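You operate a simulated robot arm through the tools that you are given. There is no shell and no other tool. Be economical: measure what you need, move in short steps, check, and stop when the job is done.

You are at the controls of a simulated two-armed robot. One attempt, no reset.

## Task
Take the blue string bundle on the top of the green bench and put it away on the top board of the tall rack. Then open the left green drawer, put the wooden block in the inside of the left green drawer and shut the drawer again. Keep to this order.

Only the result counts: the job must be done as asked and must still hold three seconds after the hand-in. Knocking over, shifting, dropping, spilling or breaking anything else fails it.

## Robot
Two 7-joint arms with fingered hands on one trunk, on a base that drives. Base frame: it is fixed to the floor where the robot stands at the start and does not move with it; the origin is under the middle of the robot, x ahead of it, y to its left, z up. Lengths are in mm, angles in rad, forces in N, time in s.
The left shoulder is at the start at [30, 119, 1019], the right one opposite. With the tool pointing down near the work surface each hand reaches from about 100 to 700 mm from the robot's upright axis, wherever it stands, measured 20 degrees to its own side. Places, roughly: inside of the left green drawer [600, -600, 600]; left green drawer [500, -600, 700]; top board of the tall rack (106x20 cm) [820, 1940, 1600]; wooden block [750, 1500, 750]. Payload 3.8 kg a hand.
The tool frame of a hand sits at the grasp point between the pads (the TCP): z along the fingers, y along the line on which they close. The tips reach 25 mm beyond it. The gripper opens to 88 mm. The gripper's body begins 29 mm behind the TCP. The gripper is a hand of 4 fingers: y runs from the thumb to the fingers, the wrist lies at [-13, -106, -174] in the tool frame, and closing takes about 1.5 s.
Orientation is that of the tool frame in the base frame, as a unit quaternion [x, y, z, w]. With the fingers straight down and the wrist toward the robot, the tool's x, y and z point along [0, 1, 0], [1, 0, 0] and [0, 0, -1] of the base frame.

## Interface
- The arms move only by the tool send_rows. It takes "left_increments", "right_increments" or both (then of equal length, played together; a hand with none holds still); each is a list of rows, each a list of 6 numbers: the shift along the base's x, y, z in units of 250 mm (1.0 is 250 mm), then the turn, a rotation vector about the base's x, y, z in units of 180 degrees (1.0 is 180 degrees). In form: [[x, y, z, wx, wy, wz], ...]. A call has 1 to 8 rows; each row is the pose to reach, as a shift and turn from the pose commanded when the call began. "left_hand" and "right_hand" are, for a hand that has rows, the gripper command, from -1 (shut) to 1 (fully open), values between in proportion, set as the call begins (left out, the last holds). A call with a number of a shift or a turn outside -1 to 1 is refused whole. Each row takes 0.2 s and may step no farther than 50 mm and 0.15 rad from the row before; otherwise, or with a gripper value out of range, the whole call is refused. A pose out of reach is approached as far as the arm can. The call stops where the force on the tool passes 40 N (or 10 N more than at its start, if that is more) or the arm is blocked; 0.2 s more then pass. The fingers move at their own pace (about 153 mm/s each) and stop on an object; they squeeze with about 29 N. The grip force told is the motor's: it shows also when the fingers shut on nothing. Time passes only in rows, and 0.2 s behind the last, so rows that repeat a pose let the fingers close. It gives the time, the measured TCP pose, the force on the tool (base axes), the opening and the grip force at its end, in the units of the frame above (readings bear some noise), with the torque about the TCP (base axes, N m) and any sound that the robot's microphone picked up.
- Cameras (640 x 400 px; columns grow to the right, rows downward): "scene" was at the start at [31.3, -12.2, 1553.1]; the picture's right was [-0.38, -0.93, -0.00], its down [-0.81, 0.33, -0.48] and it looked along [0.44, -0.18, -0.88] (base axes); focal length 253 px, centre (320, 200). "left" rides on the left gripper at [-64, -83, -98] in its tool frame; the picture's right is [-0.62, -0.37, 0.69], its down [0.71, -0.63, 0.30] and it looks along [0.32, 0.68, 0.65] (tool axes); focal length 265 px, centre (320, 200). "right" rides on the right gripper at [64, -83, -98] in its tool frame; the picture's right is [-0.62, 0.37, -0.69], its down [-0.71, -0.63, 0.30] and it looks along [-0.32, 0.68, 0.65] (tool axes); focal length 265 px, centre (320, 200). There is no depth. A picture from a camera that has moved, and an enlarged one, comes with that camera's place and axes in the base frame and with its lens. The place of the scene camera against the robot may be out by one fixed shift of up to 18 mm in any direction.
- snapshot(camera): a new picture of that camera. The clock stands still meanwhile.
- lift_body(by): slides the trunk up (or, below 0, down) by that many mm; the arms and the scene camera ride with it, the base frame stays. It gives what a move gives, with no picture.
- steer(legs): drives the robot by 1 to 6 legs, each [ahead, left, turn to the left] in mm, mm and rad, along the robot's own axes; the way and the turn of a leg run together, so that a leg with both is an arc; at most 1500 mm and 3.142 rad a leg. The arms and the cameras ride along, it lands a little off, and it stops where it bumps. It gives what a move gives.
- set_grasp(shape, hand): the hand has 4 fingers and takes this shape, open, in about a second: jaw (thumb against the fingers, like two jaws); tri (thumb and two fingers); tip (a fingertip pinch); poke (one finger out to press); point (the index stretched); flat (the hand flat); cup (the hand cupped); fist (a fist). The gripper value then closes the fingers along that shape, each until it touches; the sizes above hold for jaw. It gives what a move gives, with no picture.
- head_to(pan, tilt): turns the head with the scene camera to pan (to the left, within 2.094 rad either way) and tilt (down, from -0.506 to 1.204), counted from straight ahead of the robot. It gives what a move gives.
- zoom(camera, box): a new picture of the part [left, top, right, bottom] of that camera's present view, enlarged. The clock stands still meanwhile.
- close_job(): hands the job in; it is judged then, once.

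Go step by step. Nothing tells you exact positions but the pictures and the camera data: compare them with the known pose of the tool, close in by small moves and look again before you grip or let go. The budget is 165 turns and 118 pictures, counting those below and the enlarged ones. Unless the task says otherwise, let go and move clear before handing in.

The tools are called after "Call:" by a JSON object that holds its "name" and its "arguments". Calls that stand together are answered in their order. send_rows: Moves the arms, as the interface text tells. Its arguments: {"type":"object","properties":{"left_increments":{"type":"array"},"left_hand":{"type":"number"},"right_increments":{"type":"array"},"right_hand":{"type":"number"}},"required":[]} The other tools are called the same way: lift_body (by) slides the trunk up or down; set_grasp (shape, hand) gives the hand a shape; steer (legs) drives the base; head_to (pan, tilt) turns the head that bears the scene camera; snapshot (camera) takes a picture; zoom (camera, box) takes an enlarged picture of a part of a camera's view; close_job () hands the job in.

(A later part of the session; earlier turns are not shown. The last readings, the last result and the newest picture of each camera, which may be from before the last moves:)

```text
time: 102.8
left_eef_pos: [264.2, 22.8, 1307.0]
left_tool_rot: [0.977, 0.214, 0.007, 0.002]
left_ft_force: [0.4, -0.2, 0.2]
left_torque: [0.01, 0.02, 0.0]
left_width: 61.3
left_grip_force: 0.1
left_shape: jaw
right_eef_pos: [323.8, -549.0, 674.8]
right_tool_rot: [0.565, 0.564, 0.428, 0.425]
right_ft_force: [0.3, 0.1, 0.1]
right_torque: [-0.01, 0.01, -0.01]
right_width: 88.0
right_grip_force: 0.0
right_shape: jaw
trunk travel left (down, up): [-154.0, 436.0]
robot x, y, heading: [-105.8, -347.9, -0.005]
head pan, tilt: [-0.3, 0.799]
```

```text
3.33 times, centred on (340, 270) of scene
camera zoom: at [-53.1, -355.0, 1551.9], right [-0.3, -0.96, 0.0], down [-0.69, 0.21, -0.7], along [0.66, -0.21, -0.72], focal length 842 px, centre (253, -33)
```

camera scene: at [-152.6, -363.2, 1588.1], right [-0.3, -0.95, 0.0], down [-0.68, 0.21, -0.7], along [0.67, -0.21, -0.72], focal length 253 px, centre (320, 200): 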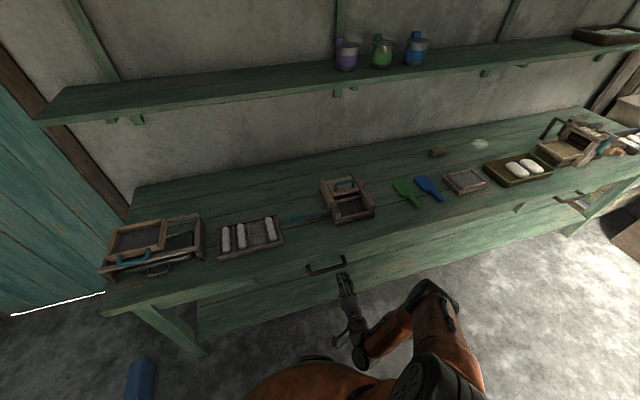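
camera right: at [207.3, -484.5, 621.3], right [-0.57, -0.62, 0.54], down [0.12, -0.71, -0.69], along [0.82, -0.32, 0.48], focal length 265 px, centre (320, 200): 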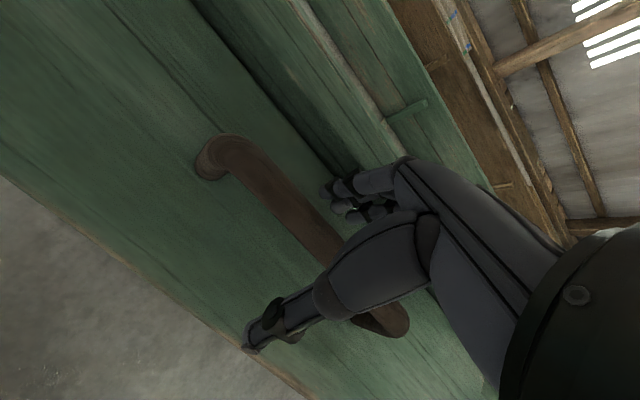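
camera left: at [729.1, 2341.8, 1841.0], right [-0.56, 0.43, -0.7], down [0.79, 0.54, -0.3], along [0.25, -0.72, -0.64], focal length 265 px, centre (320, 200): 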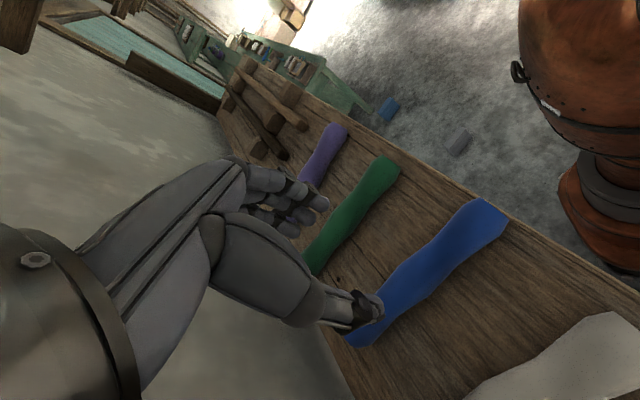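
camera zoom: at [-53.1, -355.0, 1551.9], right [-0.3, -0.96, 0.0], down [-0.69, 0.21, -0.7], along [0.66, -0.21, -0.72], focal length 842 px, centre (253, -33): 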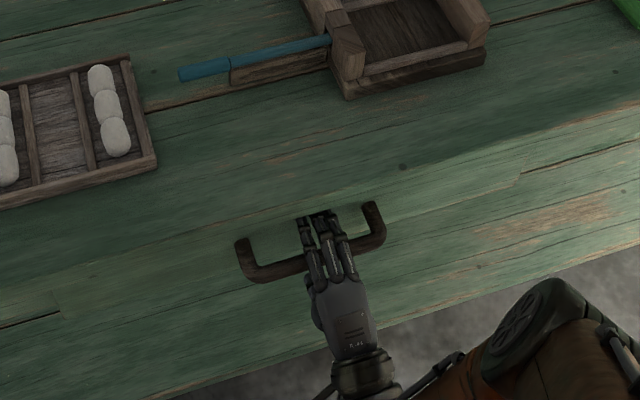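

Well placed around the bar; close the right hand.

Call:
{"name": "send_rows", "arguments": {"right_increments": [[0, 0, 0, 0, 0, 0], [0, 0, 0, 0, 0, 0], [0, 0, 0, 0, 0, 0], [0, 0, 0, 0, 0, 0], [0, 0, 0, 0, 0, 0], [0, 0, 0, 0, 0, 0], [0, 0, 0, 0, 0, 0], [0, 0, 0, 0, 0, 0]], "right_hand": -1}}

Call:
{"name": "snapshot", "arguments": {"camera": "right"}}

```text
time: 104.6
left_eef_pos: [262.1, 22.7, 1306.3]
left_tool_rot: [0.977, 0.213, 0.007, 0.002]
left_ft_force: [0.3, -0.4, 0.1]
left_torque: [0.03, 0.02, -0.01]
left_width: 61.4
left_grip_force: 0.0
left_shape: jaw
right_eef_pos: [322.2, -550.2, 674.9]
right_tool_rot: [0.564, 0.564, 0.429, 0.424]
right_ft_force: [5.6, 0.2, -7.5]
right_torque: [-0.01, 0.0, 0.01]
right_width: 3.9
right_grip_force: 29.4
right_shape: jaw
trunk travel left (down, up): [-154.0, 436.0]
robot x, y, heading: [-105.6, -340.9, 0.0]
head pan, tilt: [-0.3, 0.799]
```

```text
59 pictures are left
camera right: at [206.5, -484.6, 621.6], right [-0.57, -0.62, 0.54], down [0.12, -0.71, -0.69], along [0.81, -0.32, 0.48], focal length 265 px, centre (320, 200)
```

right: 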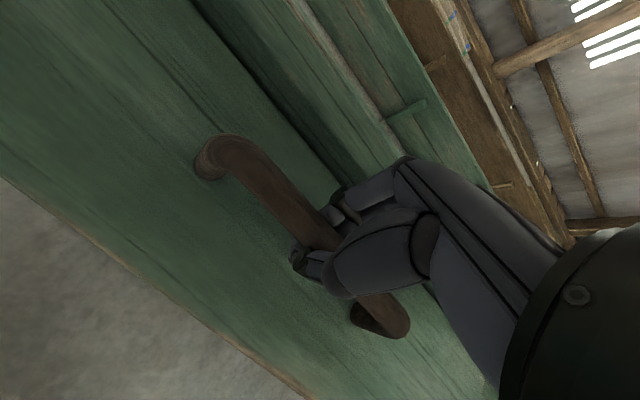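

The fingers wrap the bar. Pull by driving back gently.

Call:
{"name": "steer", "arguments": {"legs": [[-100, 0, 0]]}}

Call:
{"name": "snapshot", "arguments": {"camera": "scene"}}

```text
time: 105.7
left_eef_pos: [161.8, 21.7, 1308.7]
left_tool_rot: [0.977, 0.213, 0.007, 0.001]
left_ft_force: [-0.6, -0.4, 0.9]
left_torque: [-0.01, -0.07, 0.01]
left_width: 61.4
left_grip_force: 0.0
left_shape: jaw
right_eef_pos: [222.2, -549.0, 675.0]
right_tool_rot: [0.564, 0.564, 0.429, 0.425]
right_ft_force: [1.2, 0.3, -10.4]
right_torque: [-0.05, 0.02, 0.01]
right_width: 5.3
right_grip_force: 29.1
right_shape: jaw
trunk travel left (down, up): [-154.0, 436.0]
robot x, y, heading: [-203.2, -345.4, 0.003]
head pan, tilt: [-0.3, 0.799]
```

```text
58 pictures are left
camera scene: at [-156.5, -355.6, 1552.0], right [-0.3, -0.96, 0.0], down [-0.68, 0.21, -0.7], along [0.67, -0.21, -0.72], focal length 253 px, centre (320, 200)
```

scene: 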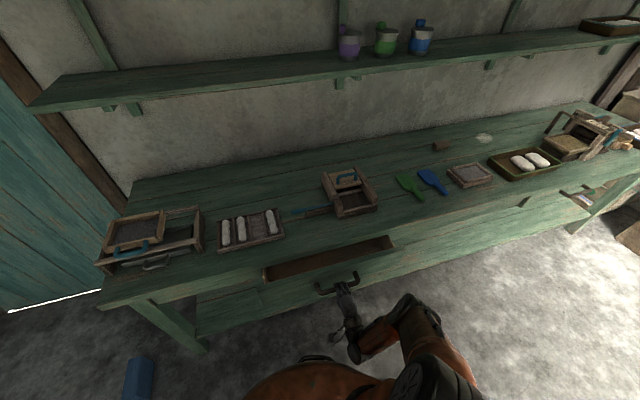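

The drawer slides. Pull another 140 mm.

Call:
{"name": "steer", "arguments": {"legs": [[-140, 0, 0]]}}

Call:
{"name": "snapshot", "arguments": {"camera": "scene"}}

```text
time: 107.0
left_eef_pos: [21.6, 20.2, 1308.1]
left_tool_rot: [0.977, 0.213, 0.008, 0.001]
left_ft_force: [0.2, -0.1, -0.1]
left_torque: [-0.02, -0.01, 0.02]
left_width: 61.3
left_grip_force: 0.0
left_shape: jaw
right_eef_pos: [82.6, -549.5, 674.7]
right_tool_rot: [0.564, 0.564, 0.428, 0.425]
right_ft_force: [1.6, -2.1, -10.6]
right_torque: [-0.03, -0.01, 0.03]
right_width: 5.0
right_grip_force: 28.8
right_shape: jaw
trunk travel left (down, up): [-154.0, 436.0]
robot x, y, heading: [-346.6, -344.8, -0.001]
head pan, tilt: [-0.3, 0.799]
```

```text
57 pictures are left
camera scene: at [-296.3, -355.9, 1552.0], right [-0.3, -0.96, 0.0], down [-0.68, 0.21, -0.7], along [0.67, -0.21, -0.72], focal length 253 px, centre (320, 200)
```

scene: 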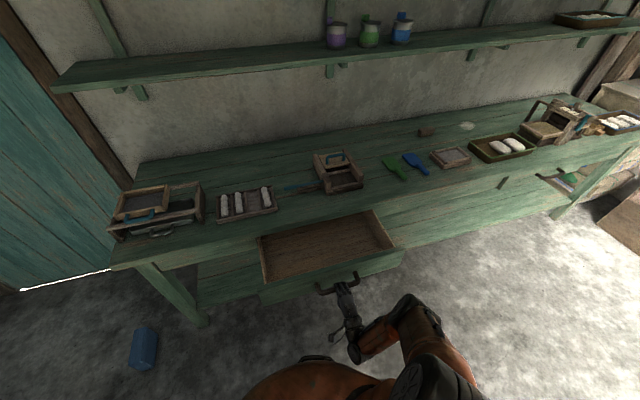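

The drawer is open by 240 mm. Release the handle and back off the same way.

Call:
{"name": "send_rows", "arguments": {"right_increments": [[0, 0, 0, 0, 0, 0], [0, 0, 0, 0, 0, 0], [0, 0, 0, 0, 0, 0], [0, 0, 0, 0, 0, 0], [0, 0, 0, 0, 0, 0], [0, 0, 0, 0, 0, 0], [0, 0, 0, 0, 0, 0], [0, 0, 0, 0, 0, 0]], "right_hand": 1}}

Call:
{"name": "steer", "arguments": {"legs": [[-130, 0, 0]]}}

Call:
{"name": "snapshot", "arguments": {"camera": "scene"}}

```text
time: 108.8
left_eef_pos: [21.7, 21.6, 1308.0]
left_tool_rot: [0.977, 0.213, 0.007, 0.002]
left_ft_force: [0.1, 0.0, 0.7]
left_torque: [-0.01, 0.01, 0.0]
left_width: 61.1
left_grip_force: 0.0
left_shape: jaw
right_eef_pos: [84.0, -548.0, 674.9]
right_tool_rot: [0.564, 0.564, 0.428, 0.425]
right_ft_force: [-0.4, -0.5, 0.3]
right_torque: [0.03, 0.02, -0.05]
right_width: 87.6
right_grip_force: 0.0
right_shape: jaw
trunk travel left (down, up): [-154.0, 436.0]
robot x, y, heading: [-341.5, -343.8, 0.002]
head pan, tilt: [-0.3, 0.799]
```

```text
time: 110.1
left_eef_pos: [-110.2, 20.7, 1309.1]
left_tool_rot: [0.977, 0.212, 0.009, 0.003]
left_ft_force: [-0.6, -0.6, 0.4]
left_torque: [-0.01, -0.04, 0.01]
left_width: 61.3
left_grip_force: 0.1
left_shape: jaw
right_eef_pos: [-48.6, -549.0, 675.9]
right_tool_rot: [0.564, 0.563, 0.428, 0.426]
right_ft_force: [-0.1, 0.7, 0.0]
right_torque: [0.03, 0.02, 0.0]
right_width: 87.4
right_grip_force: 0.1
right_shape: jaw
trunk travel left (down, up): [-154.0, 436.0]
robot x, y, heading: [-470.5, -343.2, 0.0]
head pan, tilt: [-0.3, 0.799]
```

```text
56 pictures are left
camera scene: at [-429.1, -355.1, 1552.2], right [-0.3, -0.96, 0.0], down [-0.68, 0.21, -0.7], along [0.67, -0.21, -0.72], focal length 253 px, centre (320, 200)
```

scene: 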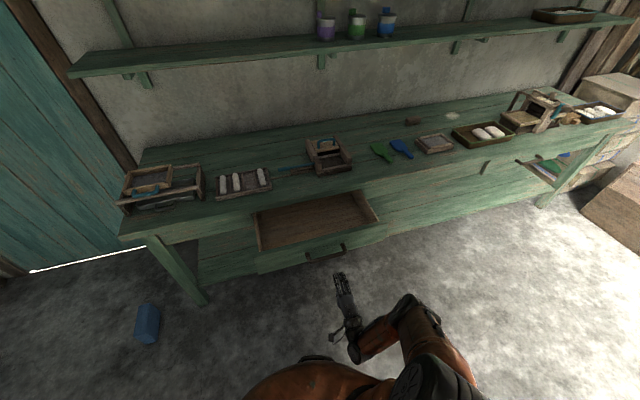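

The drawer is open and the hand is free. I'll bring both arms to neutral poses, then go to fetch the block at the rack with the right hand (that side keeps the base clear of the grey box).

Call:
{"name": "send_rows", "arguments": {"right_increments": [[0, 0, 0.15, 0, 0.0414, 0], [0, 0, 0.3, 0, 0.083, 0], [0, 0, 0.45, 0, 0.124, 0], [0, 0, 0.6, 0, 0.166, 0], [0, 0, 0.75, 0, 0.207, 0], [0, 0, 0.9, 0, 0.248, 0], [0, 0, 1.0, 0, 0.29, 0], [0, 0, 1.0, 0, 0.331, 0]], "left_increments": [[0, -0.107, -0.104, 0, 0, 0.045], [0, -0.215, -0.21, 0, 0, 0.09], [0, -0.322, -0.31, 0, 0, 0.136], [0, -0.43, -0.42, 0, 0, 0.181], [0, -0.54, -0.52, 0, 0, 0.227], [0, -0.64, -0.63, 0, 0, 0.272], [0, -0.75, -0.73, 0, 0, 0.318], [0, -0.86, -0.84, 0, 0, 0.36]]}}

Call:
{"name": "send_rows", "arguments": {"right_increments": [[0, 0, 0.1, 0, 0.0414, 0], [0, 0, 0.2, 0, 0.082, 0]]}}

Call:
{"name": "steer", "arguments": {"legs": [[0, 1020, 0], [0, 1020, 0]]}}

Call:
{"name": "head_to", "arguments": {"pan": -0.1, "tilt": 0.6}}

Call:
{"name": "snapshot", "arguments": {"camera": "scene"}}

```text
time: 111.9
left_eef_pos: [-110.6, -192.7, 1098.2]
left_tool_rot: [0.71, 0.704, 0.009, -0.001]
left_ft_force: [1.2, -0.3, -0.1]
left_torque: [0.03, 0.0, 0.02]
left_width: 61.5
left_grip_force: 0.1
left_shape: jaw
right_eef_pos: [-48.6, -552.3, 925.2]
right_tool_rot: [0.703, 0.7, 0.092, 0.089]
right_ft_force: [0.3, -0.2, -0.1]
right_torque: [0.0, 0.01, 0.02]
right_width: 87.8
right_grip_force: 0.0
right_shape: jaw
trunk travel left (down, up): [-154.0, 436.0]
robot x, y, heading: [-475.7, -346.4, -0.0]
head pan, tilt: [-0.3, 0.799]
```

```text
time: 112.5
left_eef_pos: [-109.9, -192.0, 1098.1]
left_tool_rot: [0.712, 0.703, 0.007, -0.003]
left_ft_force: [-0.9, -0.6, 0.0]
left_torque: [0.05, -0.01, -0.01]
left_width: 61.2
left_grip_force: 0.1
left_shape: jaw
right_eef_pos: [-48.8, -548.9, 975.7]
right_tool_rot: [0.708, 0.706, 0.0, -0.001]
right_ft_force: [0.2, 0.4, 0.2]
right_torque: [-0.01, 0.02, 0.0]
right_width: 87.6
right_grip_force: 0.0
right_shape: jaw
trunk travel left (down, up): [-154.0, 436.0]
robot x, y, heading: [-477.2, -342.0, 0.004]
head pan, tilt: [-0.3, 0.799]
```

```text
time: 122.6
left_eef_pos: [-110.6, 1838.3, 1098.3]
left_tool_rot: [0.711, 0.703, 0.008, -0.003]
left_ft_force: [-0.3, 1.1, 0.4]
left_torque: [-0.02, 0.02, -0.01]
left_width: 61.4
left_grip_force: 0.1
left_shape: jaw
right_eef_pos: [-50.3, 1480.1, 975.9]
right_tool_rot: [0.709, 0.706, 0.0, -0.001]
right_ft_force: [-0.7, 0.1, -0.4]
right_torque: [-0.01, 0.01, 0.01]
right_width: 87.8
right_grip_force: 0.0
right_shape: jaw
trunk travel left (down, up): [-154.0, 436.0]
robot x, y, heading: [-475.4, 1684.7, -0.0]
head pan, tilt: [-0.3, 0.799]
```

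```text
time: 123.3
left_eef_pos: [-111.0, 1836.5, 1097.6]
left_tool_rot: [0.711, 0.703, 0.009, -0.002]
left_ft_force: [0.2, 0.3, -0.6]
left_torque: [0.03, 0.01, 0.01]
left_width: 61.3
left_grip_force: 0.0
left_shape: jaw
right_eef_pos: [-48.7, 1479.5, 974.0]
right_tool_rot: [0.708, 0.706, 0.0, -0.002]
right_ft_force: [0.2, -0.1, 0.8]
right_torque: [0.0, -0.05, 0.01]
right_width: 87.8
right_grip_force: 0.0
right_shape: jaw
trunk travel left (down, up): [-154.0, 436.0]
robot x, y, heading: [-476.4, 1682.3, -0.005]
head pan, tilt: [-0.099, 0.6]
```

```text
55 pictures are left
camera scene: at [-416.9, 1689.0, 1568.9], right [-0.1, -0.99, 0.0], down [-0.56, 0.06, -0.82], along [0.82, -0.08, -0.57], focal length 253 px, centre (320, 200)
```

scene: 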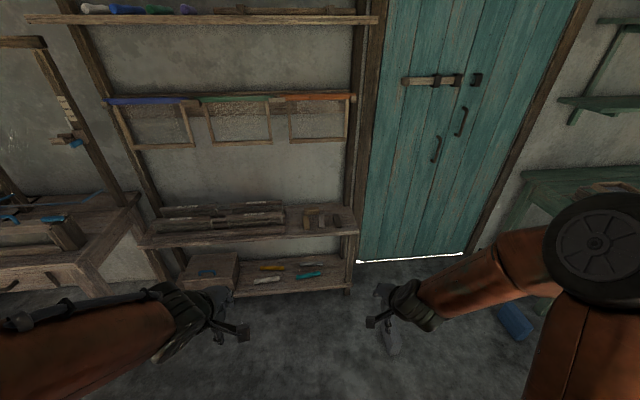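

I see the rack shelf with a few wooden pieces near its right end. Drive ahead 600 mm and look from the right hand camera.

Call:
{"name": "steer", "arguments": {"legs": [[600, 0, 0]]}}

Call:
{"name": "snapshot", "arguments": {"camera": "right"}}

Call:
{"name": "head_to", "arguments": {"pan": -0.3, "tilt": 0.9}}

Call:
{"name": "snapshot", "arguments": {"camera": "scene"}}

```text
time: 126.7
left_eef_pos: [484.7, 1838.5, 1098.4]
left_tool_rot: [0.71, 0.704, 0.008, -0.002]
left_ft_force: [-0.4, -0.1, 0.1]
left_torque: [0.03, 0.01, -0.06]
left_width: 61.6
left_grip_force: 0.2
left_shape: jaw
right_eef_pos: [547.1, 1481.6, 974.6]
right_tool_rot: [0.707, 0.707, 0.0, -0.001]
right_ft_force: [0.2, 0.3, -0.1]
right_torque: [0.0, 0.03, 0.02]
right_width: 87.7
right_grip_force: 0.1
right_shape: jaw
trunk travel left (down, up): [-154.0, 436.0]
robot x, y, heading: [122.1, 1686.7, 0.004]
head pan, tilt: [-0.099, 0.6]
```

```text
54 pictures are left
camera right: at [465.2, 1546.3, 1073.5], right [0.37, -0.62, 0.69], down [-0.63, -0.71, -0.3], along [0.68, -0.32, -0.66], focal length 265 px, centre (320, 200)
```

right: 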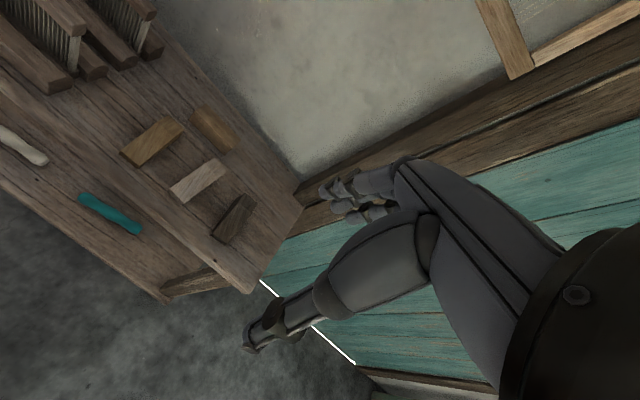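

```text
time: 127.5
left_eef_pos: [484.0, 1839.0, 1097.2]
left_tool_rot: [0.711, 0.703, 0.008, -0.001]
left_ft_force: [0.2, -1.5, 0.1]
left_torque: [0.0, -0.04, 0.05]
left_width: 61.5
left_grip_force: 0.0
left_shape: jaw
right_eef_pos: [547.1, 1481.1, 975.0]
right_tool_rot: [0.707, 0.707, 0.0, -0.001]
right_ft_force: [-0.3, 0.1, 0.2]
right_torque: [-0.01, -0.03, 0.03]
right_width: 87.7
right_grip_force: 0.1
right_shape: jaw
trunk travel left (down, up): [-154.0, 436.0]
robot x, y, heading: [118.3, 1684.3, 0.004]
head pan, tilt: [-0.3, 0.901]
```

```text
53 pictures are left
camera scene: at [162.9, 1676.4, 1544.2], right [-0.29, -0.96, 0.0], down [-0.75, 0.23, -0.62], along [0.59, -0.18, -0.78], focal length 253 px, centre (320, 200)
```

scene: 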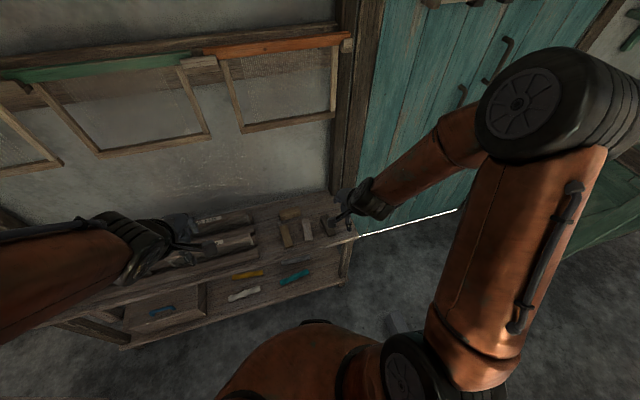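

Four pieces of wood lie there: amber, pale, dark and a rounded one at the back. I'll zoom for details before deciding which is "the wooden block".

Call:
{"name": "zoom", "arguments": {"camera": "scene", "box": [230, 180, 380, 300]}}

Call:
{"name": "zoom", "arguments": {"camera": "right", "box": [80, 60, 320, 300]}}

```text
3.33 times, centred on (305, 240) of scene
camera zoom: at [162.9, 1676.4, 1544.2], right [-0.29, -0.96, 0.0], down [-0.75, 0.23, -0.62], along [0.59, -0.18, -0.78], focal length 842 px, centre (370, 67)
```

zoom: 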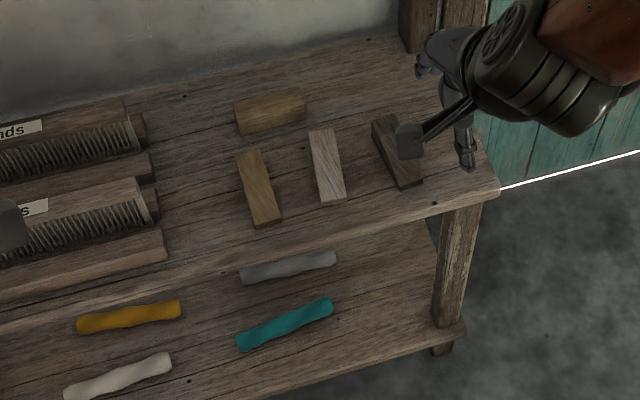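

```text
1.67 times, centred on (200, 180) of right
camera zoom: at [464.6, 1546.3, 1073.7], right [0.37, -0.62, 0.69], down [-0.63, -0.71, -0.31], along [0.68, -0.32, -0.66], focal length 442 px, centre (520, 233)
```

zoom: 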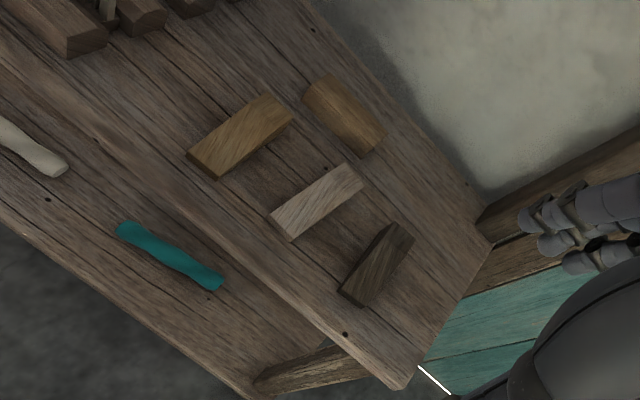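

To fix depth I'll shift the right hand 150 mm left and look again.

Call:
{"name": "send_rows", "arguments": {"right_increments": [[0.0, 0.15, 0, 0, 0, 0], [0, 0.3, 0, 0, 0, 0], [0, 0.45, 0, 0, 0, 0], [0, 0.6, 0, 0, 0, 0]]}}

Call:
{"name": "snapshot", "arguments": {"camera": "right"}}

```text
time: 128.5
left_eef_pos: [484.8, 1840.9, 1098.5]
left_tool_rot: [0.71, 0.704, 0.007, -0.002]
left_ft_force: [0.5, 0.1, -0.3]
left_torque: [-0.06, 0.01, -0.02]
left_width: 61.4
left_grip_force: 0.2
left_shape: jaw
right_eef_pos: [548.2, 1631.7, 974.4]
right_tool_rot: [0.707, 0.707, 0.001, -0.001]
right_ft_force: [-0.3, -0.7, 0.0]
right_torque: [0.0, -0.02, 0.02]
right_width: 87.9
right_grip_force: 0.1
right_shape: jaw
trunk travel left (down, up): [-154.0, 436.0]
robot x, y, heading: [120.2, 1688.1, 0.004]
head pan, tilt: [-0.3, 0.901]
```

```text
50 pictures are left
camera right: at [465.1, 1695.7, 1073.6], right [0.37, -0.62, 0.69], down [-0.63, -0.71, -0.3], along [0.68, -0.32, -0.65], focal length 265 px, centre (320, 200)
```

right: 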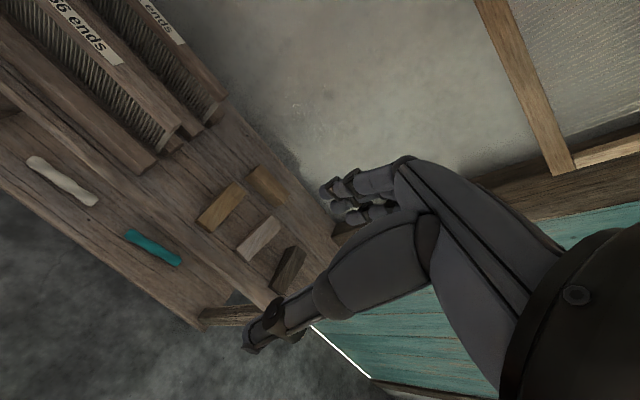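

The pieces' tops are near z 640: amber (716,1643), pale (722,1553), dark (713,1468), rounded (815,1608). I need close views to tell which is a "block".

Call:
{"name": "send_rows", "arguments": {"right_increments": [[0.0, -0.03, -0.18, 0, 0, 0], [0, -0.06, -0.36, 0, 0, 0], [0, -0.09, -0.5, 0, 0, 0]]}}

Call:
{"name": "zoom", "arguments": {"camera": "right", "box": [140, 100, 380, 340]}}

Call:
{"name": "zoom", "arguments": {"camera": "scene", "box": [265, 190, 355, 260]}}

```text
time: 129.3
left_eef_pos: [484.4, 1837.9, 1100.0]
left_tool_rot: [0.71, 0.704, 0.008, -0.003]
left_ft_force: [0.5, 1.2, 0.5]
left_torque: [0.03, 0.0, 0.0]
left_width: 61.5
left_grip_force: 0.0
left_shape: jaw
right_eef_pos: [546.6, 1608.2, 849.6]
right_tool_rot: [0.707, 0.707, 0.001, -0.002]
right_ft_force: [0.2, -0.1, 0.1]
right_torque: [-0.02, -0.01, 0.03]
right_width: 87.8
right_grip_force: 0.0
right_shape: jaw
trunk travel left (down, up): [-154.0, 436.0]
robot x, y, heading: [118.2, 1687.5, 0.007]
head pan, tilt: [-0.3, 0.901]
```

```text
1.67 times, centred on (260, 220) of right
camera zoom: at [464.3, 1671.8, 948.4], right [0.37, -0.62, 0.69], down [-0.63, -0.71, -0.31], along [0.68, -0.32, -0.66], focal length 442 px, centre (420, 167)
```

zoom: 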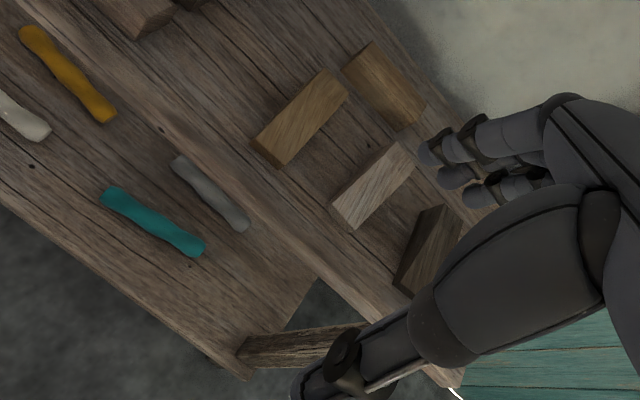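

```text
5.71 times, centred on (310, 225) of scene
camera zoom: at [163.8, 1676.3, 1544.1], right [-0.29, -0.96, 0.0], down [-0.75, 0.23, -0.62], along [0.59, -0.18, -0.78], focal length 1443 px, centre (377, 57)
```

zoom: 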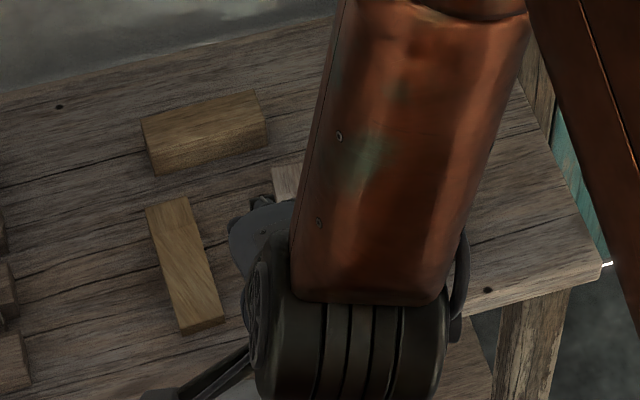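

The back piece is the true block (about 95×55×35 mm, at ~(815,1608), long side along y); the other three are thin strips. I'll drive nearer so the right hand can take it from above.

Call:
{"name": "steer", "arguments": {"legs": [[175, 95, 0]]}}

Call:
{"name": "send_rows", "arguments": {"right_increments": [[0.0, -0.18, 0, 0, 0, 0], [0, -0.35, 0, 0, 0, 0], [0, -0.42, 0, 0, 0, 0]]}}

Call:
{"name": "snapshot", "arguments": {"camera": "right"}}

Call:
{"name": "snapshot", "arguments": {"camera": "scene"}}

```text
time: 130.9
left_eef_pos: [658.0, 1935.4, 1097.8]
left_tool_rot: [0.71, 0.704, 0.008, -0.002]
left_ft_force: [0.8, 0.1, 0.9]
left_torque: [-0.02, 0.01, -0.02]
left_width: 61.4
left_grip_force: 0.1
left_shape: jaw
right_eef_pos: [719.6, 1703.8, 850.2]
right_tool_rot: [0.708, 0.706, 0.001, -0.001]
right_ft_force: [-0.1, 0.0, 0.1]
right_torque: [-0.01, 0.01, -0.03]
right_width: 87.8
right_grip_force: 0.0
right_shape: jaw
trunk travel left (down, up): [-154.0, 436.0]
robot x, y, heading: [294.7, 1781.7, 0.005]
head pan, tilt: [-0.3, 0.901]
```

```text
time: 131.7
left_eef_pos: [657.2, 1934.4, 1098.4]
left_tool_rot: [0.71, 0.704, 0.009, -0.003]
left_ft_force: [0.0, -0.5, 0.5]
left_torque: [0.02, 0.02, 0.03]
left_width: 61.3
left_grip_force: 0.1
left_shape: jaw
right_eef_pos: [717.8, 1598.0, 850.9]
right_tool_rot: [0.707, 0.708, 0.0, -0.002]
right_ft_force: [-0.7, -0.2, -0.3]
right_torque: [-0.02, -0.02, 0.01]
right_width: 87.6
right_grip_force: 0.0
right_shape: jaw
trunk travel left (down, up): [-154.0, 436.0]
robot x, y, heading: [292.3, 1782.7, 0.001]
head pan, tilt: [-0.3, 0.901]
```

```text
47 pictures are left
camera right: at [636.5, 1662.2, 949.0], right [0.37, -0.62, 0.69], down [-0.63, -0.71, -0.31], along [0.68, -0.32, -0.66], focal length 265 px, centre (320, 200)
```

right: 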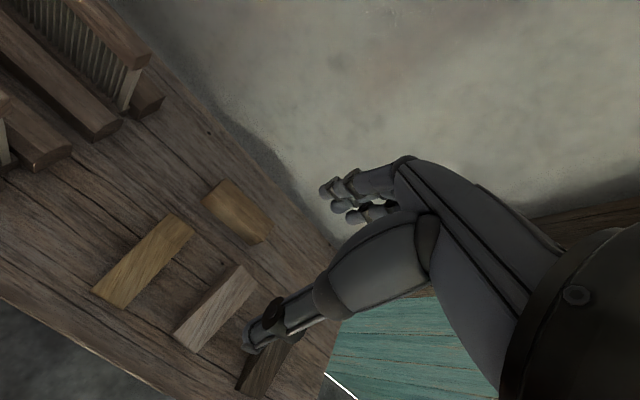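

```text
46 pictures are left
camera scene: at [336.1, 1771.7, 1544.1], right [-0.29, -0.96, 0.0], down [-0.75, 0.23, -0.62], along [0.59, -0.18, -0.78], focal length 253 px, centre (320, 200)
```

scene: 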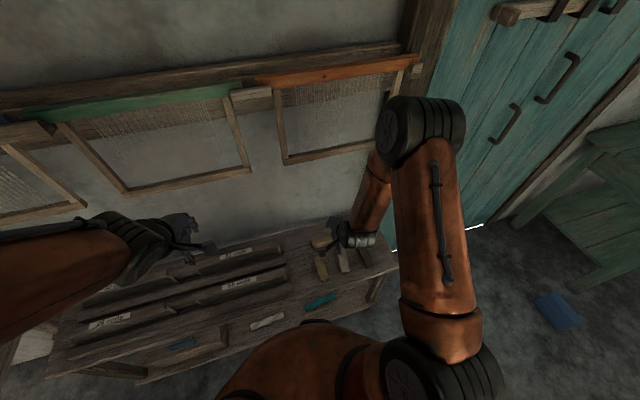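

Block top centre ≈ (824, 1606, 640), about 87×43 mm. Move above it at z≈720 and check.

Call:
{"name": "send_rows", "arguments": {"right_increments": [[0.14, 0.01, 0, 0, 0, 0], [0.28, 0.02, -0.05, 0, 0, 0], [0.424, 0.032, -0.1, 0, 0, 0], [0.424, 0.032, -0.25, 0, 0, 0], [0.424, 0.032, -0.4, 0, 0, 0], [0.424, 0.032, -0.52, 0, 0, 0]]}}

Call:
{"name": "snapshot", "arguments": {"camera": "right"}}

Call:
{"name": "zoom", "arguments": {"camera": "scene", "box": [280, 190, 420, 300]}}

```text
time: 133.1
left_eef_pos: [658.0, 1934.0, 1098.4]
left_tool_rot: [0.71, 0.704, 0.008, -0.002]
left_ft_force: [0.4, 0.1, 0.3]
left_torque: [0.01, 0.0, 0.02]
left_width: 61.2
left_grip_force: 0.1
left_shape: jaw
right_eef_pos: [824.3, 1605.0, 718.8]
right_tool_rot: [0.707, 0.707, 0.001, 0.0]
right_ft_force: [-0.4, -0.5, 0.3]
right_torque: [0.01, 0.0, 0.01]
right_width: 87.5
right_grip_force: 0.0
right_shape: jaw
trunk travel left (down, up): [-154.0, 436.0]
robot x, y, heading: [293.2, 1784.6, 0.003]
head pan, tilt: [-0.3, 0.901]
```

```text
45 pictures are left
camera right: at [741.7, 1669.6, 818.2], right [0.37, -0.62, 0.69], down [-0.63, -0.71, -0.31], along [0.68, -0.32, -0.66], focal length 265 px, centre (320, 200)
```

right: 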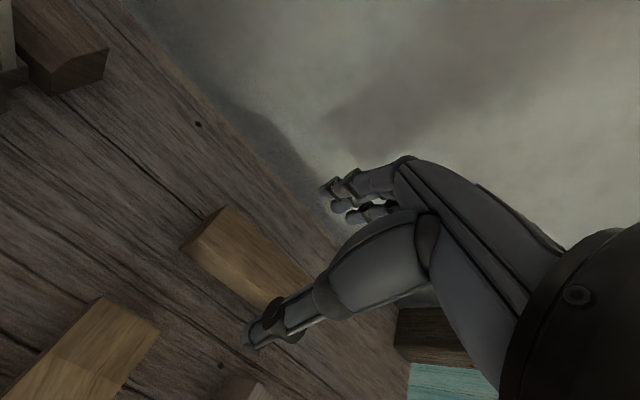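

```text
3.64 times, centred on (350, 245) of scene
camera zoom: at [336.6, 1771.8, 1544.1], right [-0.29, -0.96, 0.0], down [-0.75, 0.23, -0.62], along [0.59, -0.18, -0.78], focal length 918 px, centre (211, 36)
```

zoom: 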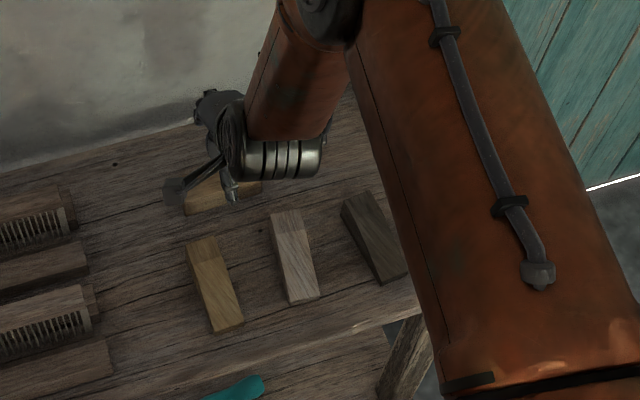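

Those three strips look like wedges; the back piece is indeed the block, and it is centred under the hand. Descend and grip.

Call:
{"name": "send_rows", "arguments": {"right_increments": [[0.008, 0, -0.1, 0, 0, 0], [0.008, 0, -0.2, 0, 0, 0], [0.008, 0, -0.27, 0, 0, 0], [0.008, 0, -0.316, 0, 0, 0]]}}

Call:
{"name": "snapshot", "arguments": {"camera": "right"}}

```text
time: 134.1
left_eef_pos: [655.3, 1935.2, 1099.3]
left_tool_rot: [0.71, 0.704, 0.009, -0.001]
left_ft_force: [-0.5, 0.1, 0.4]
left_torque: [0.0, -0.03, -0.02]
left_width: 61.5
left_grip_force: 0.1
left_shape: jaw
right_eef_pos: [828.3, 1607.4, 644.9]
right_tool_rot: [0.707, 0.707, 0.003, 0.002]
right_ft_force: [-2.8, -0.9, 18.8]
right_torque: [-0.18, -0.81, -0.02]
right_width: 85.8
right_grip_force: 0.1
right_shape: jaw
trunk travel left (down, up): [-154.0, 436.0]
robot x, y, heading: [295.4, 1781.8, 0.001]
head pan, tilt: [-0.3, 0.901]
```

```text
43 pictures are left
camera right: at [745.3, 1672.0, 741.8], right [0.36, -0.62, 0.69], down [-0.63, -0.71, -0.31], along [0.69, -0.32, -0.65], focal length 265 px, centre (320, 200)
```

right: 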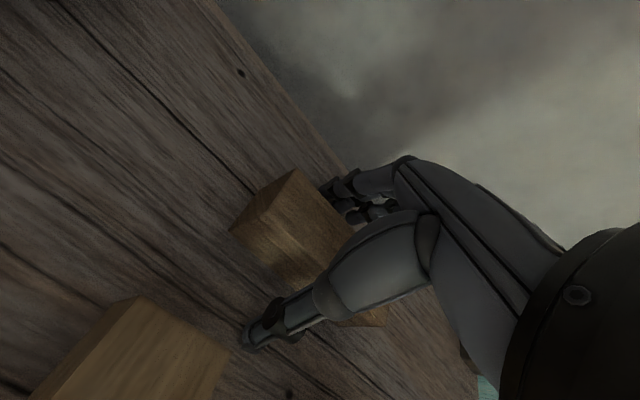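

The tips touch the shelf with the block between them. Rise 4 mm and close.

Call:
{"name": "send_rows", "arguments": {"right_increments": [[0, 0, 0.02, 0, 0, 0], [0, 0, 0.03, 0, 0, 0]]}}

Call:
{"name": "send_rows", "arguments": {"right_increments": [[0, 0, 0, 0, 0, 0], [0, 0, 0, 0, 0, 0], [0, 0, 0, 0, 0, 0], [0, 0, 0, 0, 0, 0], [0, 0, 0, 0, 0, 0], [0, 0, 0, 0, 0, 0], [0, 0, 0, 0, 0, 0]], "right_hand": -1}}

Call:
{"name": "snapshot", "arguments": {"camera": "right"}}

```text
time: 134.7
left_eef_pos: [656.5, 1934.5, 1098.1]
left_tool_rot: [0.71, 0.705, 0.008, -0.001]
left_ft_force: [-0.9, 0.4, -0.3]
left_torque: [0.0, -0.02, 0.01]
left_width: 61.3
left_grip_force: 0.1
left_shape: jaw
right_eef_pos: [825.7, 1606.9, 647.8]
right_tool_rot: [0.707, 0.707, -0.001, -0.001]
right_ft_force: [1.7, -0.2, 0.1]
right_torque: [-0.02, 0.0, -0.01]
right_width: 87.7
right_grip_force: 0.1
right_shape: jaw
trunk travel left (down, up): [-154.0, 436.0]
robot x, y, heading: [291.4, 1782.9, -0.004]
head pan, tilt: [-0.3, 0.901]
```

```text
time: 136.3
left_eef_pos: [657.3, 1934.2, 1098.2]
left_tool_rot: [0.71, 0.704, 0.008, -0.003]
left_ft_force: [-0.3, 0.0, 0.2]
left_torque: [0.0, 0.0, 0.02]
left_width: 61.7
left_grip_force: 0.1
left_shape: jaw
right_eef_pos: [827.0, 1605.7, 648.2]
right_tool_rot: [0.707, 0.707, 0.0, -0.002]
right_ft_force: [-0.3, 0.2, 0.7]
right_torque: [0.02, -0.01, 0.02]
right_width: 26.6
right_grip_force: 29.4
right_shape: jaw
trunk travel left (down, up): [-154.0, 436.0]
robot x, y, heading: [292.9, 1781.3, -0.002]
head pan, tilt: [-0.3, 0.901]
```

```text
42 pictures are left
camera right: at [745.0, 1671.0, 747.2], right [0.37, -0.62, 0.69], down [-0.63, -0.71, -0.3], along [0.68, -0.32, -0.66], focal length 265 px, centre (320, 200)
```

right: 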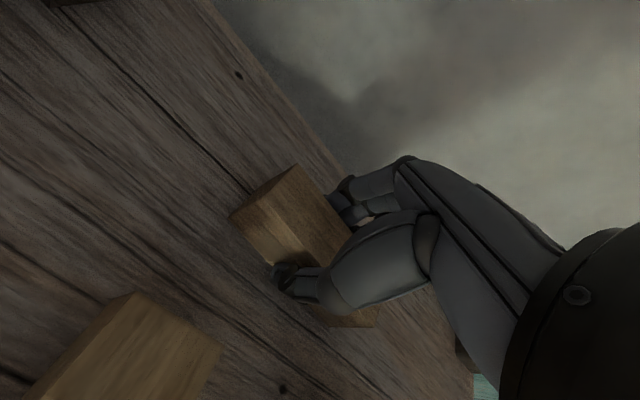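

Call:
{"name": "send_rows", "arguments": {"right_increments": [[0, 0, 0.08, 0, 0, 0], [0, 0, 0.18, 0, 0, 0], [0, 0, 0.3, 0, 0, 0], [0, 0, 0.45, 0, 0, 0], [0, 0, 0.6, 0, 0, 0], [0, 0, 0.75, 0, 0, 0], [0, 0, 0.9, 0, 0, 0]]}}

Call:
{"name": "snapshot", "arguments": {"camera": "right"}}

```text
time: 137.9
left_eef_pos: [657.6, 1935.2, 1099.4]
left_tool_rot: [0.71, 0.704, 0.008, -0.002]
left_ft_force: [-0.1, -0.4, 0.8]
left_torque: [0.01, 0.0, 0.0]
left_width: 61.3
left_grip_force: 0.0
left_shape: jaw
right_eef_pos: [825.7, 1606.3, 875.2]
right_tool_rot: [0.708, 0.706, 0.0, -0.001]
right_ft_force: [0.0, -0.2, -0.8]
right_torque: [0.02, -0.01, -0.02]
right_width: 26.3
right_grip_force: 29.3
right_shape: jaw
trunk travel left (down, up): [-154.0, 436.0]
robot x, y, heading: [290.4, 1781.1, 0.002]
head pan, tilt: [-0.3, 0.901]
```

```text
41 pictures are left
camera right: at [743.8, 1671.6, 972.9], right [0.37, -0.62, 0.69], down [-0.63, -0.71, -0.3], along [0.68, -0.32, -0.66], focal length 265 px, centre (320, 200)
```

right: 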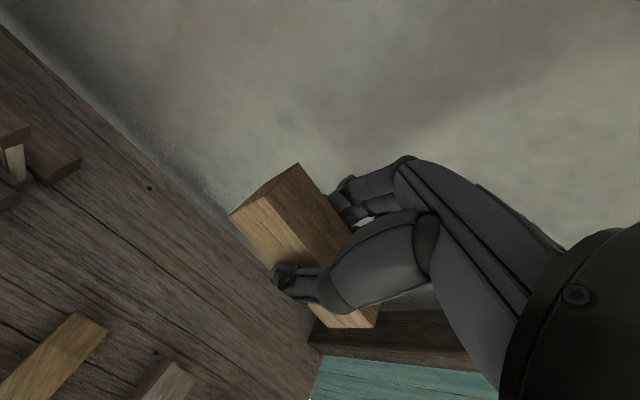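

The block is held firmly. Back out and return to the open drawer.

Call:
{"name": "steer", "arguments": {"legs": [[-775, 0, 0], [0, -1075, 0], [0, -1075, 0]]}}

Call:
{"name": "head_to", "arguments": {"pan": -0.3, "tilt": 0.8}}

Call:
{"name": "snapshot", "arguments": {"camera": "scene"}}

Call:
{"name": "snapshot", "arguments": {"camera": "right"}}

```text
time: 152.4
left_eef_pos: [-127.7, -234.5, 1098.3]
left_tool_rot: [0.718, 0.696, 0.008, -0.003]
left_ft_force: [0.1, -0.4, -0.5]
left_torque: [-0.03, 0.04, -0.02]
left_width: 61.3
left_grip_force: 0.0
left_shape: jaw
right_eef_pos: [35.9, -565.0, 872.2]
right_tool_rot: [0.714, 0.7, 0.0, -0.001]
right_ft_force: [0.0, 0.3, 0.1]
right_torque: [0.01, 0.02, 0.02]
right_width: 26.2
right_grip_force: 28.6
right_shape: jaw
trunk travel left (down, up): [-154.0, 436.0]
robot x, y, heading: [-492.0, -379.6, -0.014]
head pan, tilt: [-0.3, 0.901]
```

```text
time: 153.1
left_eef_pos: [-128.1, -233.3, 1098.3]
left_tool_rot: [0.717, 0.697, 0.007, -0.001]
left_ft_force: [0.1, 0.0, -0.4]
left_torque: [-0.01, -0.01, -0.02]
left_width: 61.4
left_grip_force: 0.0
left_shape: jaw
right_eef_pos: [35.3, -564.8, 874.3]
right_tool_rot: [0.714, 0.7, -0.001, -0.001]
right_ft_force: [0.2, -0.8, 0.4]
right_torque: [-0.01, 0.02, 0.0]
right_width: 26.4
right_grip_force: 28.8
right_shape: jaw
trunk travel left (down, up): [-154.0, 436.0]
robot x, y, heading: [-498.0, -382.2, -0.019]
head pan, tilt: [-0.3, 0.799]
```

```text
40 pictures are left
camera scene: at [-447.5, -391.5, 1552.0], right [-0.31, -0.95, 0.0], down [-0.68, 0.22, -0.7], along [0.66, -0.22, -0.72], focal length 253 px, centre (320, 200)
```

scene: 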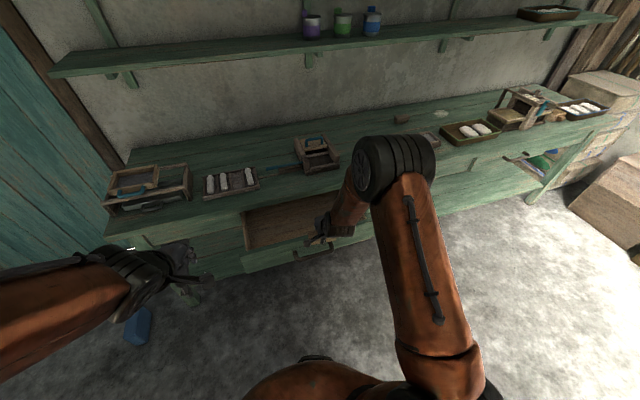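

```text
39 pictures are left
camera right: at [-45.8, -498.2, 972.3], right [0.36, -0.63, 0.69], down [-0.64, -0.7, -0.3], along [0.68, -0.34, -0.66], focal length 265 px, centre (320, 200)
```

right: 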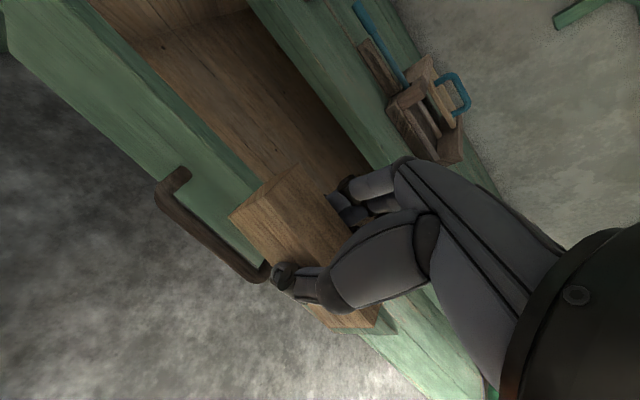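

Drive 205 mm ahead so the block comes over the open drawer.

Call:
{"name": "steer", "arguments": {"legs": [[0, 0, 0.019], [205, 0, 0]]}}

Call:
{"name": "snapshot", "arguments": {"camera": "right"}}

Call:
{"name": "snapshot", "arguments": {"camera": "scene"}}

```text
time: 155.1
left_eef_pos: [78.0, -224.8, 1097.0]
left_tool_rot: [0.709, 0.705, 0.008, -0.003]
left_ft_force: [0.1, 0.6, 1.4]
left_torque: [-0.01, 0.03, 0.03]
left_width: 61.6
left_grip_force: 0.1
left_shape: jaw
right_eef_pos: [247.7, -553.7, 873.0]
right_tool_rot: [0.707, 0.707, -0.001, -0.001]
right_ft_force: [-0.3, -0.3, -0.6]
right_torque: [0.01, 0.01, 0.01]
right_width: 26.3
right_grip_force: 29.3
right_shape: jaw
trunk travel left (down, up): [-154.0, 436.0]
robot x, y, heading: [-288.4, -380.4, 0.006]
head pan, tilt: [-0.3, 0.799]
```

```text
38 pictures are left
camera right: at [165.8, -488.8, 971.7], right [0.37, -0.62, 0.69], down [-0.63, -0.71, -0.3], along [0.68, -0.32, -0.66], focal length 265 px, centre (320, 200)
```

right: 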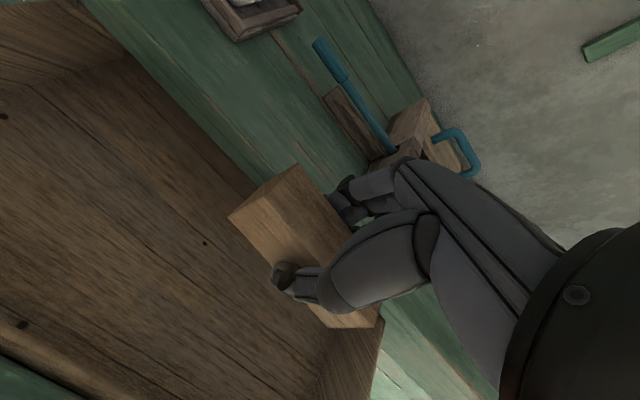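

```text
37 pictures are left
camera scene: at [-237.0, -390.0, 1552.0], right [-0.29, -0.96, 0.0], down [-0.69, 0.21, -0.7], along [0.67, -0.2, -0.72], focal length 253 px, centre (320, 200)
```

scene: 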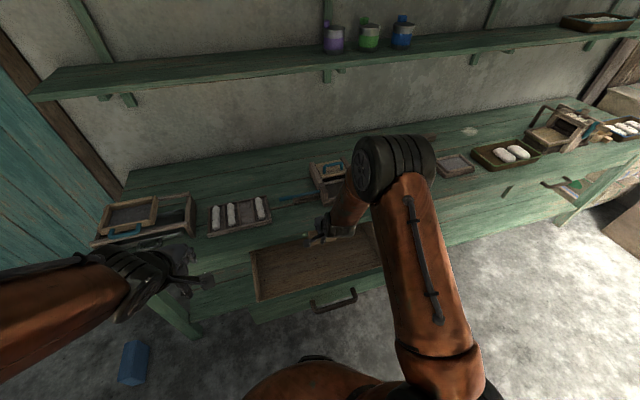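

The opening spans x≈158–331; the hand is nearly centred. Shift 7 mm toward the robot and lower to z≈720.

Call:
{"name": "send_rows", "arguments": {"right_increments": [[-0.028, 0, -0.1, 0, 0, 0], [-0.028, 0, -0.25, 0, 0, 0], [-0.028, 0, -0.4, 0, 0, 0], [-0.028, 0, -0.52, 0, 0, 0], [-0.028, 0, -0.61, 0, 0, 0]]}}

Call:
{"name": "snapshot", "arguments": {"camera": "right"}}

Call:
{"name": "zoom", "arguments": {"camera": "scene", "box": [230, 180, 410, 320]}}

```text
time: 156.3
left_eef_pos: [78.4, -225.9, 1098.0]
left_tool_rot: [0.71, 0.704, 0.007, -0.003]
left_ft_force: [0.7, 0.0, -0.3]
left_torque: [0.0, 0.0, 0.01]
left_width: 61.6
left_grip_force: 0.1
left_shape: jaw
right_eef_pos: [238.9, -552.3, 721.1]
right_tool_rot: [0.707, 0.707, 0.0, 0.0]
right_ft_force: [-0.2, 0.4, 0.2]
right_torque: [-0.02, -0.03, -0.01]
right_width: 26.5
right_grip_force: 28.7
right_shape: jaw
trunk travel left (down, up): [-154.0, 436.0]
robot x, y, heading: [-286.9, -377.0, 0.006]
head pan, tilt: [-0.3, 0.799]
```

```text
36 pictures are left
camera right: at [157.5, -488.4, 819.9], right [0.37, -0.62, 0.69], down [-0.63, -0.71, -0.31], along [0.68, -0.32, -0.66], focal length 265 px, centre (320, 200)
```

right: 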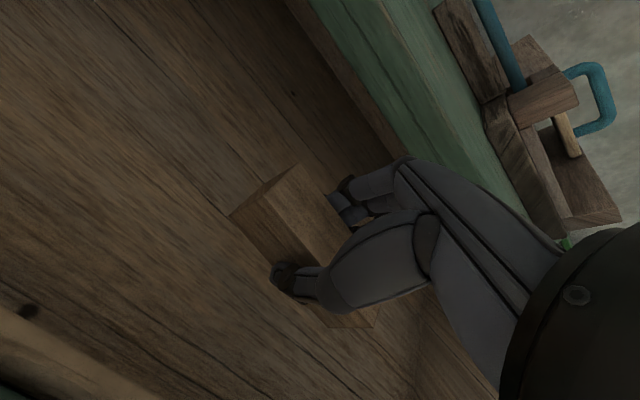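

```text
2.86 times, centred on (320, 250) of scene
camera zoom: at [-238.6, -390.2, 1552.0], right [-0.29, -0.96, 0.0], down [-0.69, 0.21, -0.7], along [0.67, -0.2, -0.72], focal length 722 px, centre (320, 57)
```

zoom: 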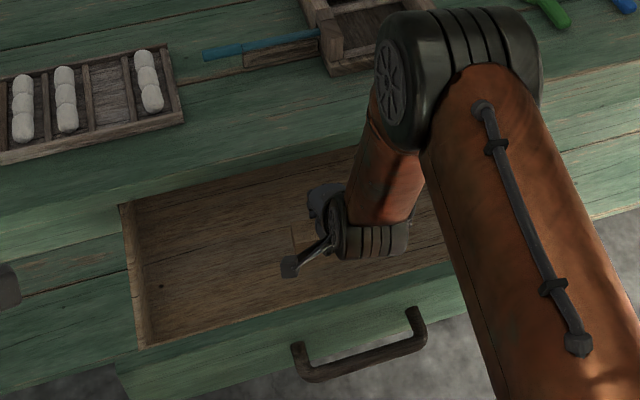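

Well inside the drawer opening. Lower slowly until the block touches the drawer floor.

Call:
{"name": "send_rows", "arguments": {"right_increments": [[0, 0, -0.04, 0, 0, 0], [0, 0, -0.08, 0, 0, 0], [0, 0, -0.12, 0, 0, 0], [0, 0, -0.16, 0, 0, 0], [0, 0, -0.19, 0, 0, 0]]}}

Call:
{"name": "snapshot", "arguments": {"camera": "right"}}

```text
time: 157.5
left_eef_pos: [77.8, -225.4, 1096.9]
left_tool_rot: [0.71, 0.704, 0.007, -0.002]
left_ft_force: [0.1, -0.1, 0.3]
left_torque: [-0.04, -0.01, -0.04]
left_width: 61.2
left_grip_force: 0.1
left_shape: jaw
right_eef_pos: [239.0, -553.9, 673.3]
right_tool_rot: [0.707, 0.707, 0.0, -0.001]
right_ft_force: [-0.1, 0.2, -0.7]
right_torque: [0.01, 0.03, -0.02]
right_width: 26.5
right_grip_force: 28.6
right_shape: jaw
trunk travel left (down, up): [-154.0, 436.0]
robot x, y, heading: [-286.5, -375.8, 0.005]
head pan, tilt: [-0.3, 0.799]
```

```text
34 pictures are left
camera right: at [157.3, -489.1, 772.0], right [0.37, -0.62, 0.69], down [-0.63, -0.71, -0.3], along [0.68, -0.32, -0.66], focal length 265 px, centre (320, 200)
```

right: 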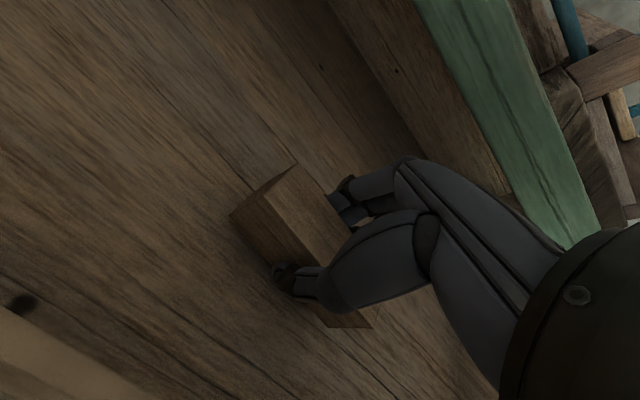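

The drawer floor is near z 640, so the block is almost on it. A few millimetres more.

Call:
{"name": "send_rows", "arguments": {"right_increments": [[0, 0, -0.012, 0, 0, 0], [0, 0, -0.024, 0, 0, 0], [0, 0, -0.036, 0, 0, 0], [0, 0, -0.048, 0, 0, 0]]}}

```text
time: 158.5
left_eef_pos: [78.2, -226.0, 1097.5]
left_tool_rot: [0.71, 0.704, 0.007, -0.002]
left_ft_force: [0.1, 0.6, -0.7]
left_torque: [0.0, 0.01, -0.04]
left_width: 61.4
left_grip_force: 0.1
left_shape: jaw
right_eef_pos: [239.4, -552.7, 661.2]
right_tool_rot: [0.707, 0.707, 0.0, -0.001]
right_ft_force: [0.8, -0.2, -0.8]
right_torque: [0.02, -0.03, 0.03]
right_width: 26.3
right_grip_force: 29.0
right_shape: jaw
trunk travel left (down, up): [-154.0, 436.0]
robot x, y, heading: [-286.3, -381.2, 0.006]
head pan, tilt: [-0.3, 0.799]
```

Call:
{"name": "send_rows", "arguments": {"right_increments": [[0, 0, -0.016, 0, 0, 0], [0, 0, -0.032, 0, 0, 0], [0, 0, -0.048, 0, 0, 0], [0, 0, -0.064, 0, 0, 0], [0, 0, -0.08, 0, 0, 0]]}}

Call:
{"name": "snapshot", "arguments": {"camera": "right"}}

```text
time: 159.3
left_eef_pos: [77.6, -225.6, 1098.2]
left_tool_rot: [0.71, 0.704, 0.008, -0.002]
left_ft_force: [-0.7, 0.4, 0.0]
left_torque: [0.0, 0.01, 0.01]
left_width: 61.4
left_grip_force: 0.1
left_shape: jaw
right_eef_pos: [248.5, -554.4, 657.9]
right_tool_rot: [0.707, 0.707, 0.009, 0.008]
right_ft_force: [-0.5, 1.3, 20.9]
right_torque: [0.01, 0.1, 0.07]
right_width: 28.1
right_grip_force: 29.1
right_shape: jaw
trunk travel left (down, up): [-154.0, 436.0]
robot x, y, heading: [-288.0, -378.2, 0.003]
head pan, tilt: [-0.3, 0.799]
stopped in row 4 (right hand): the force on the tool passed its limit at 45 N (the readings are from after the stop); the commanded pose is now the measured one
```

```text
33 pictures are left
camera right: at [164.4, -488.4, 754.2], right [0.35, -0.62, 0.7], down [-0.62, -0.71, -0.32], along [0.7, -0.32, -0.64], focal length 265 px, centre (320, 200)
```

right: 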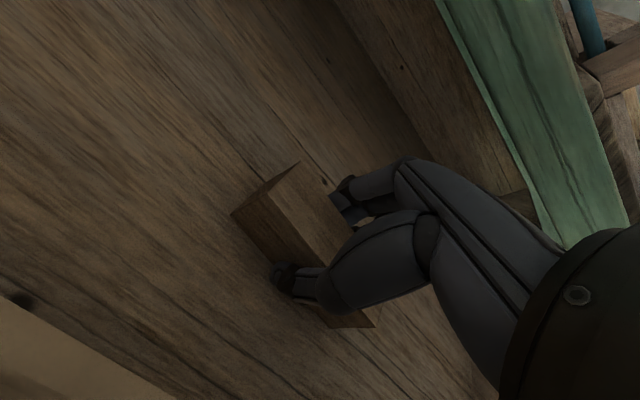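

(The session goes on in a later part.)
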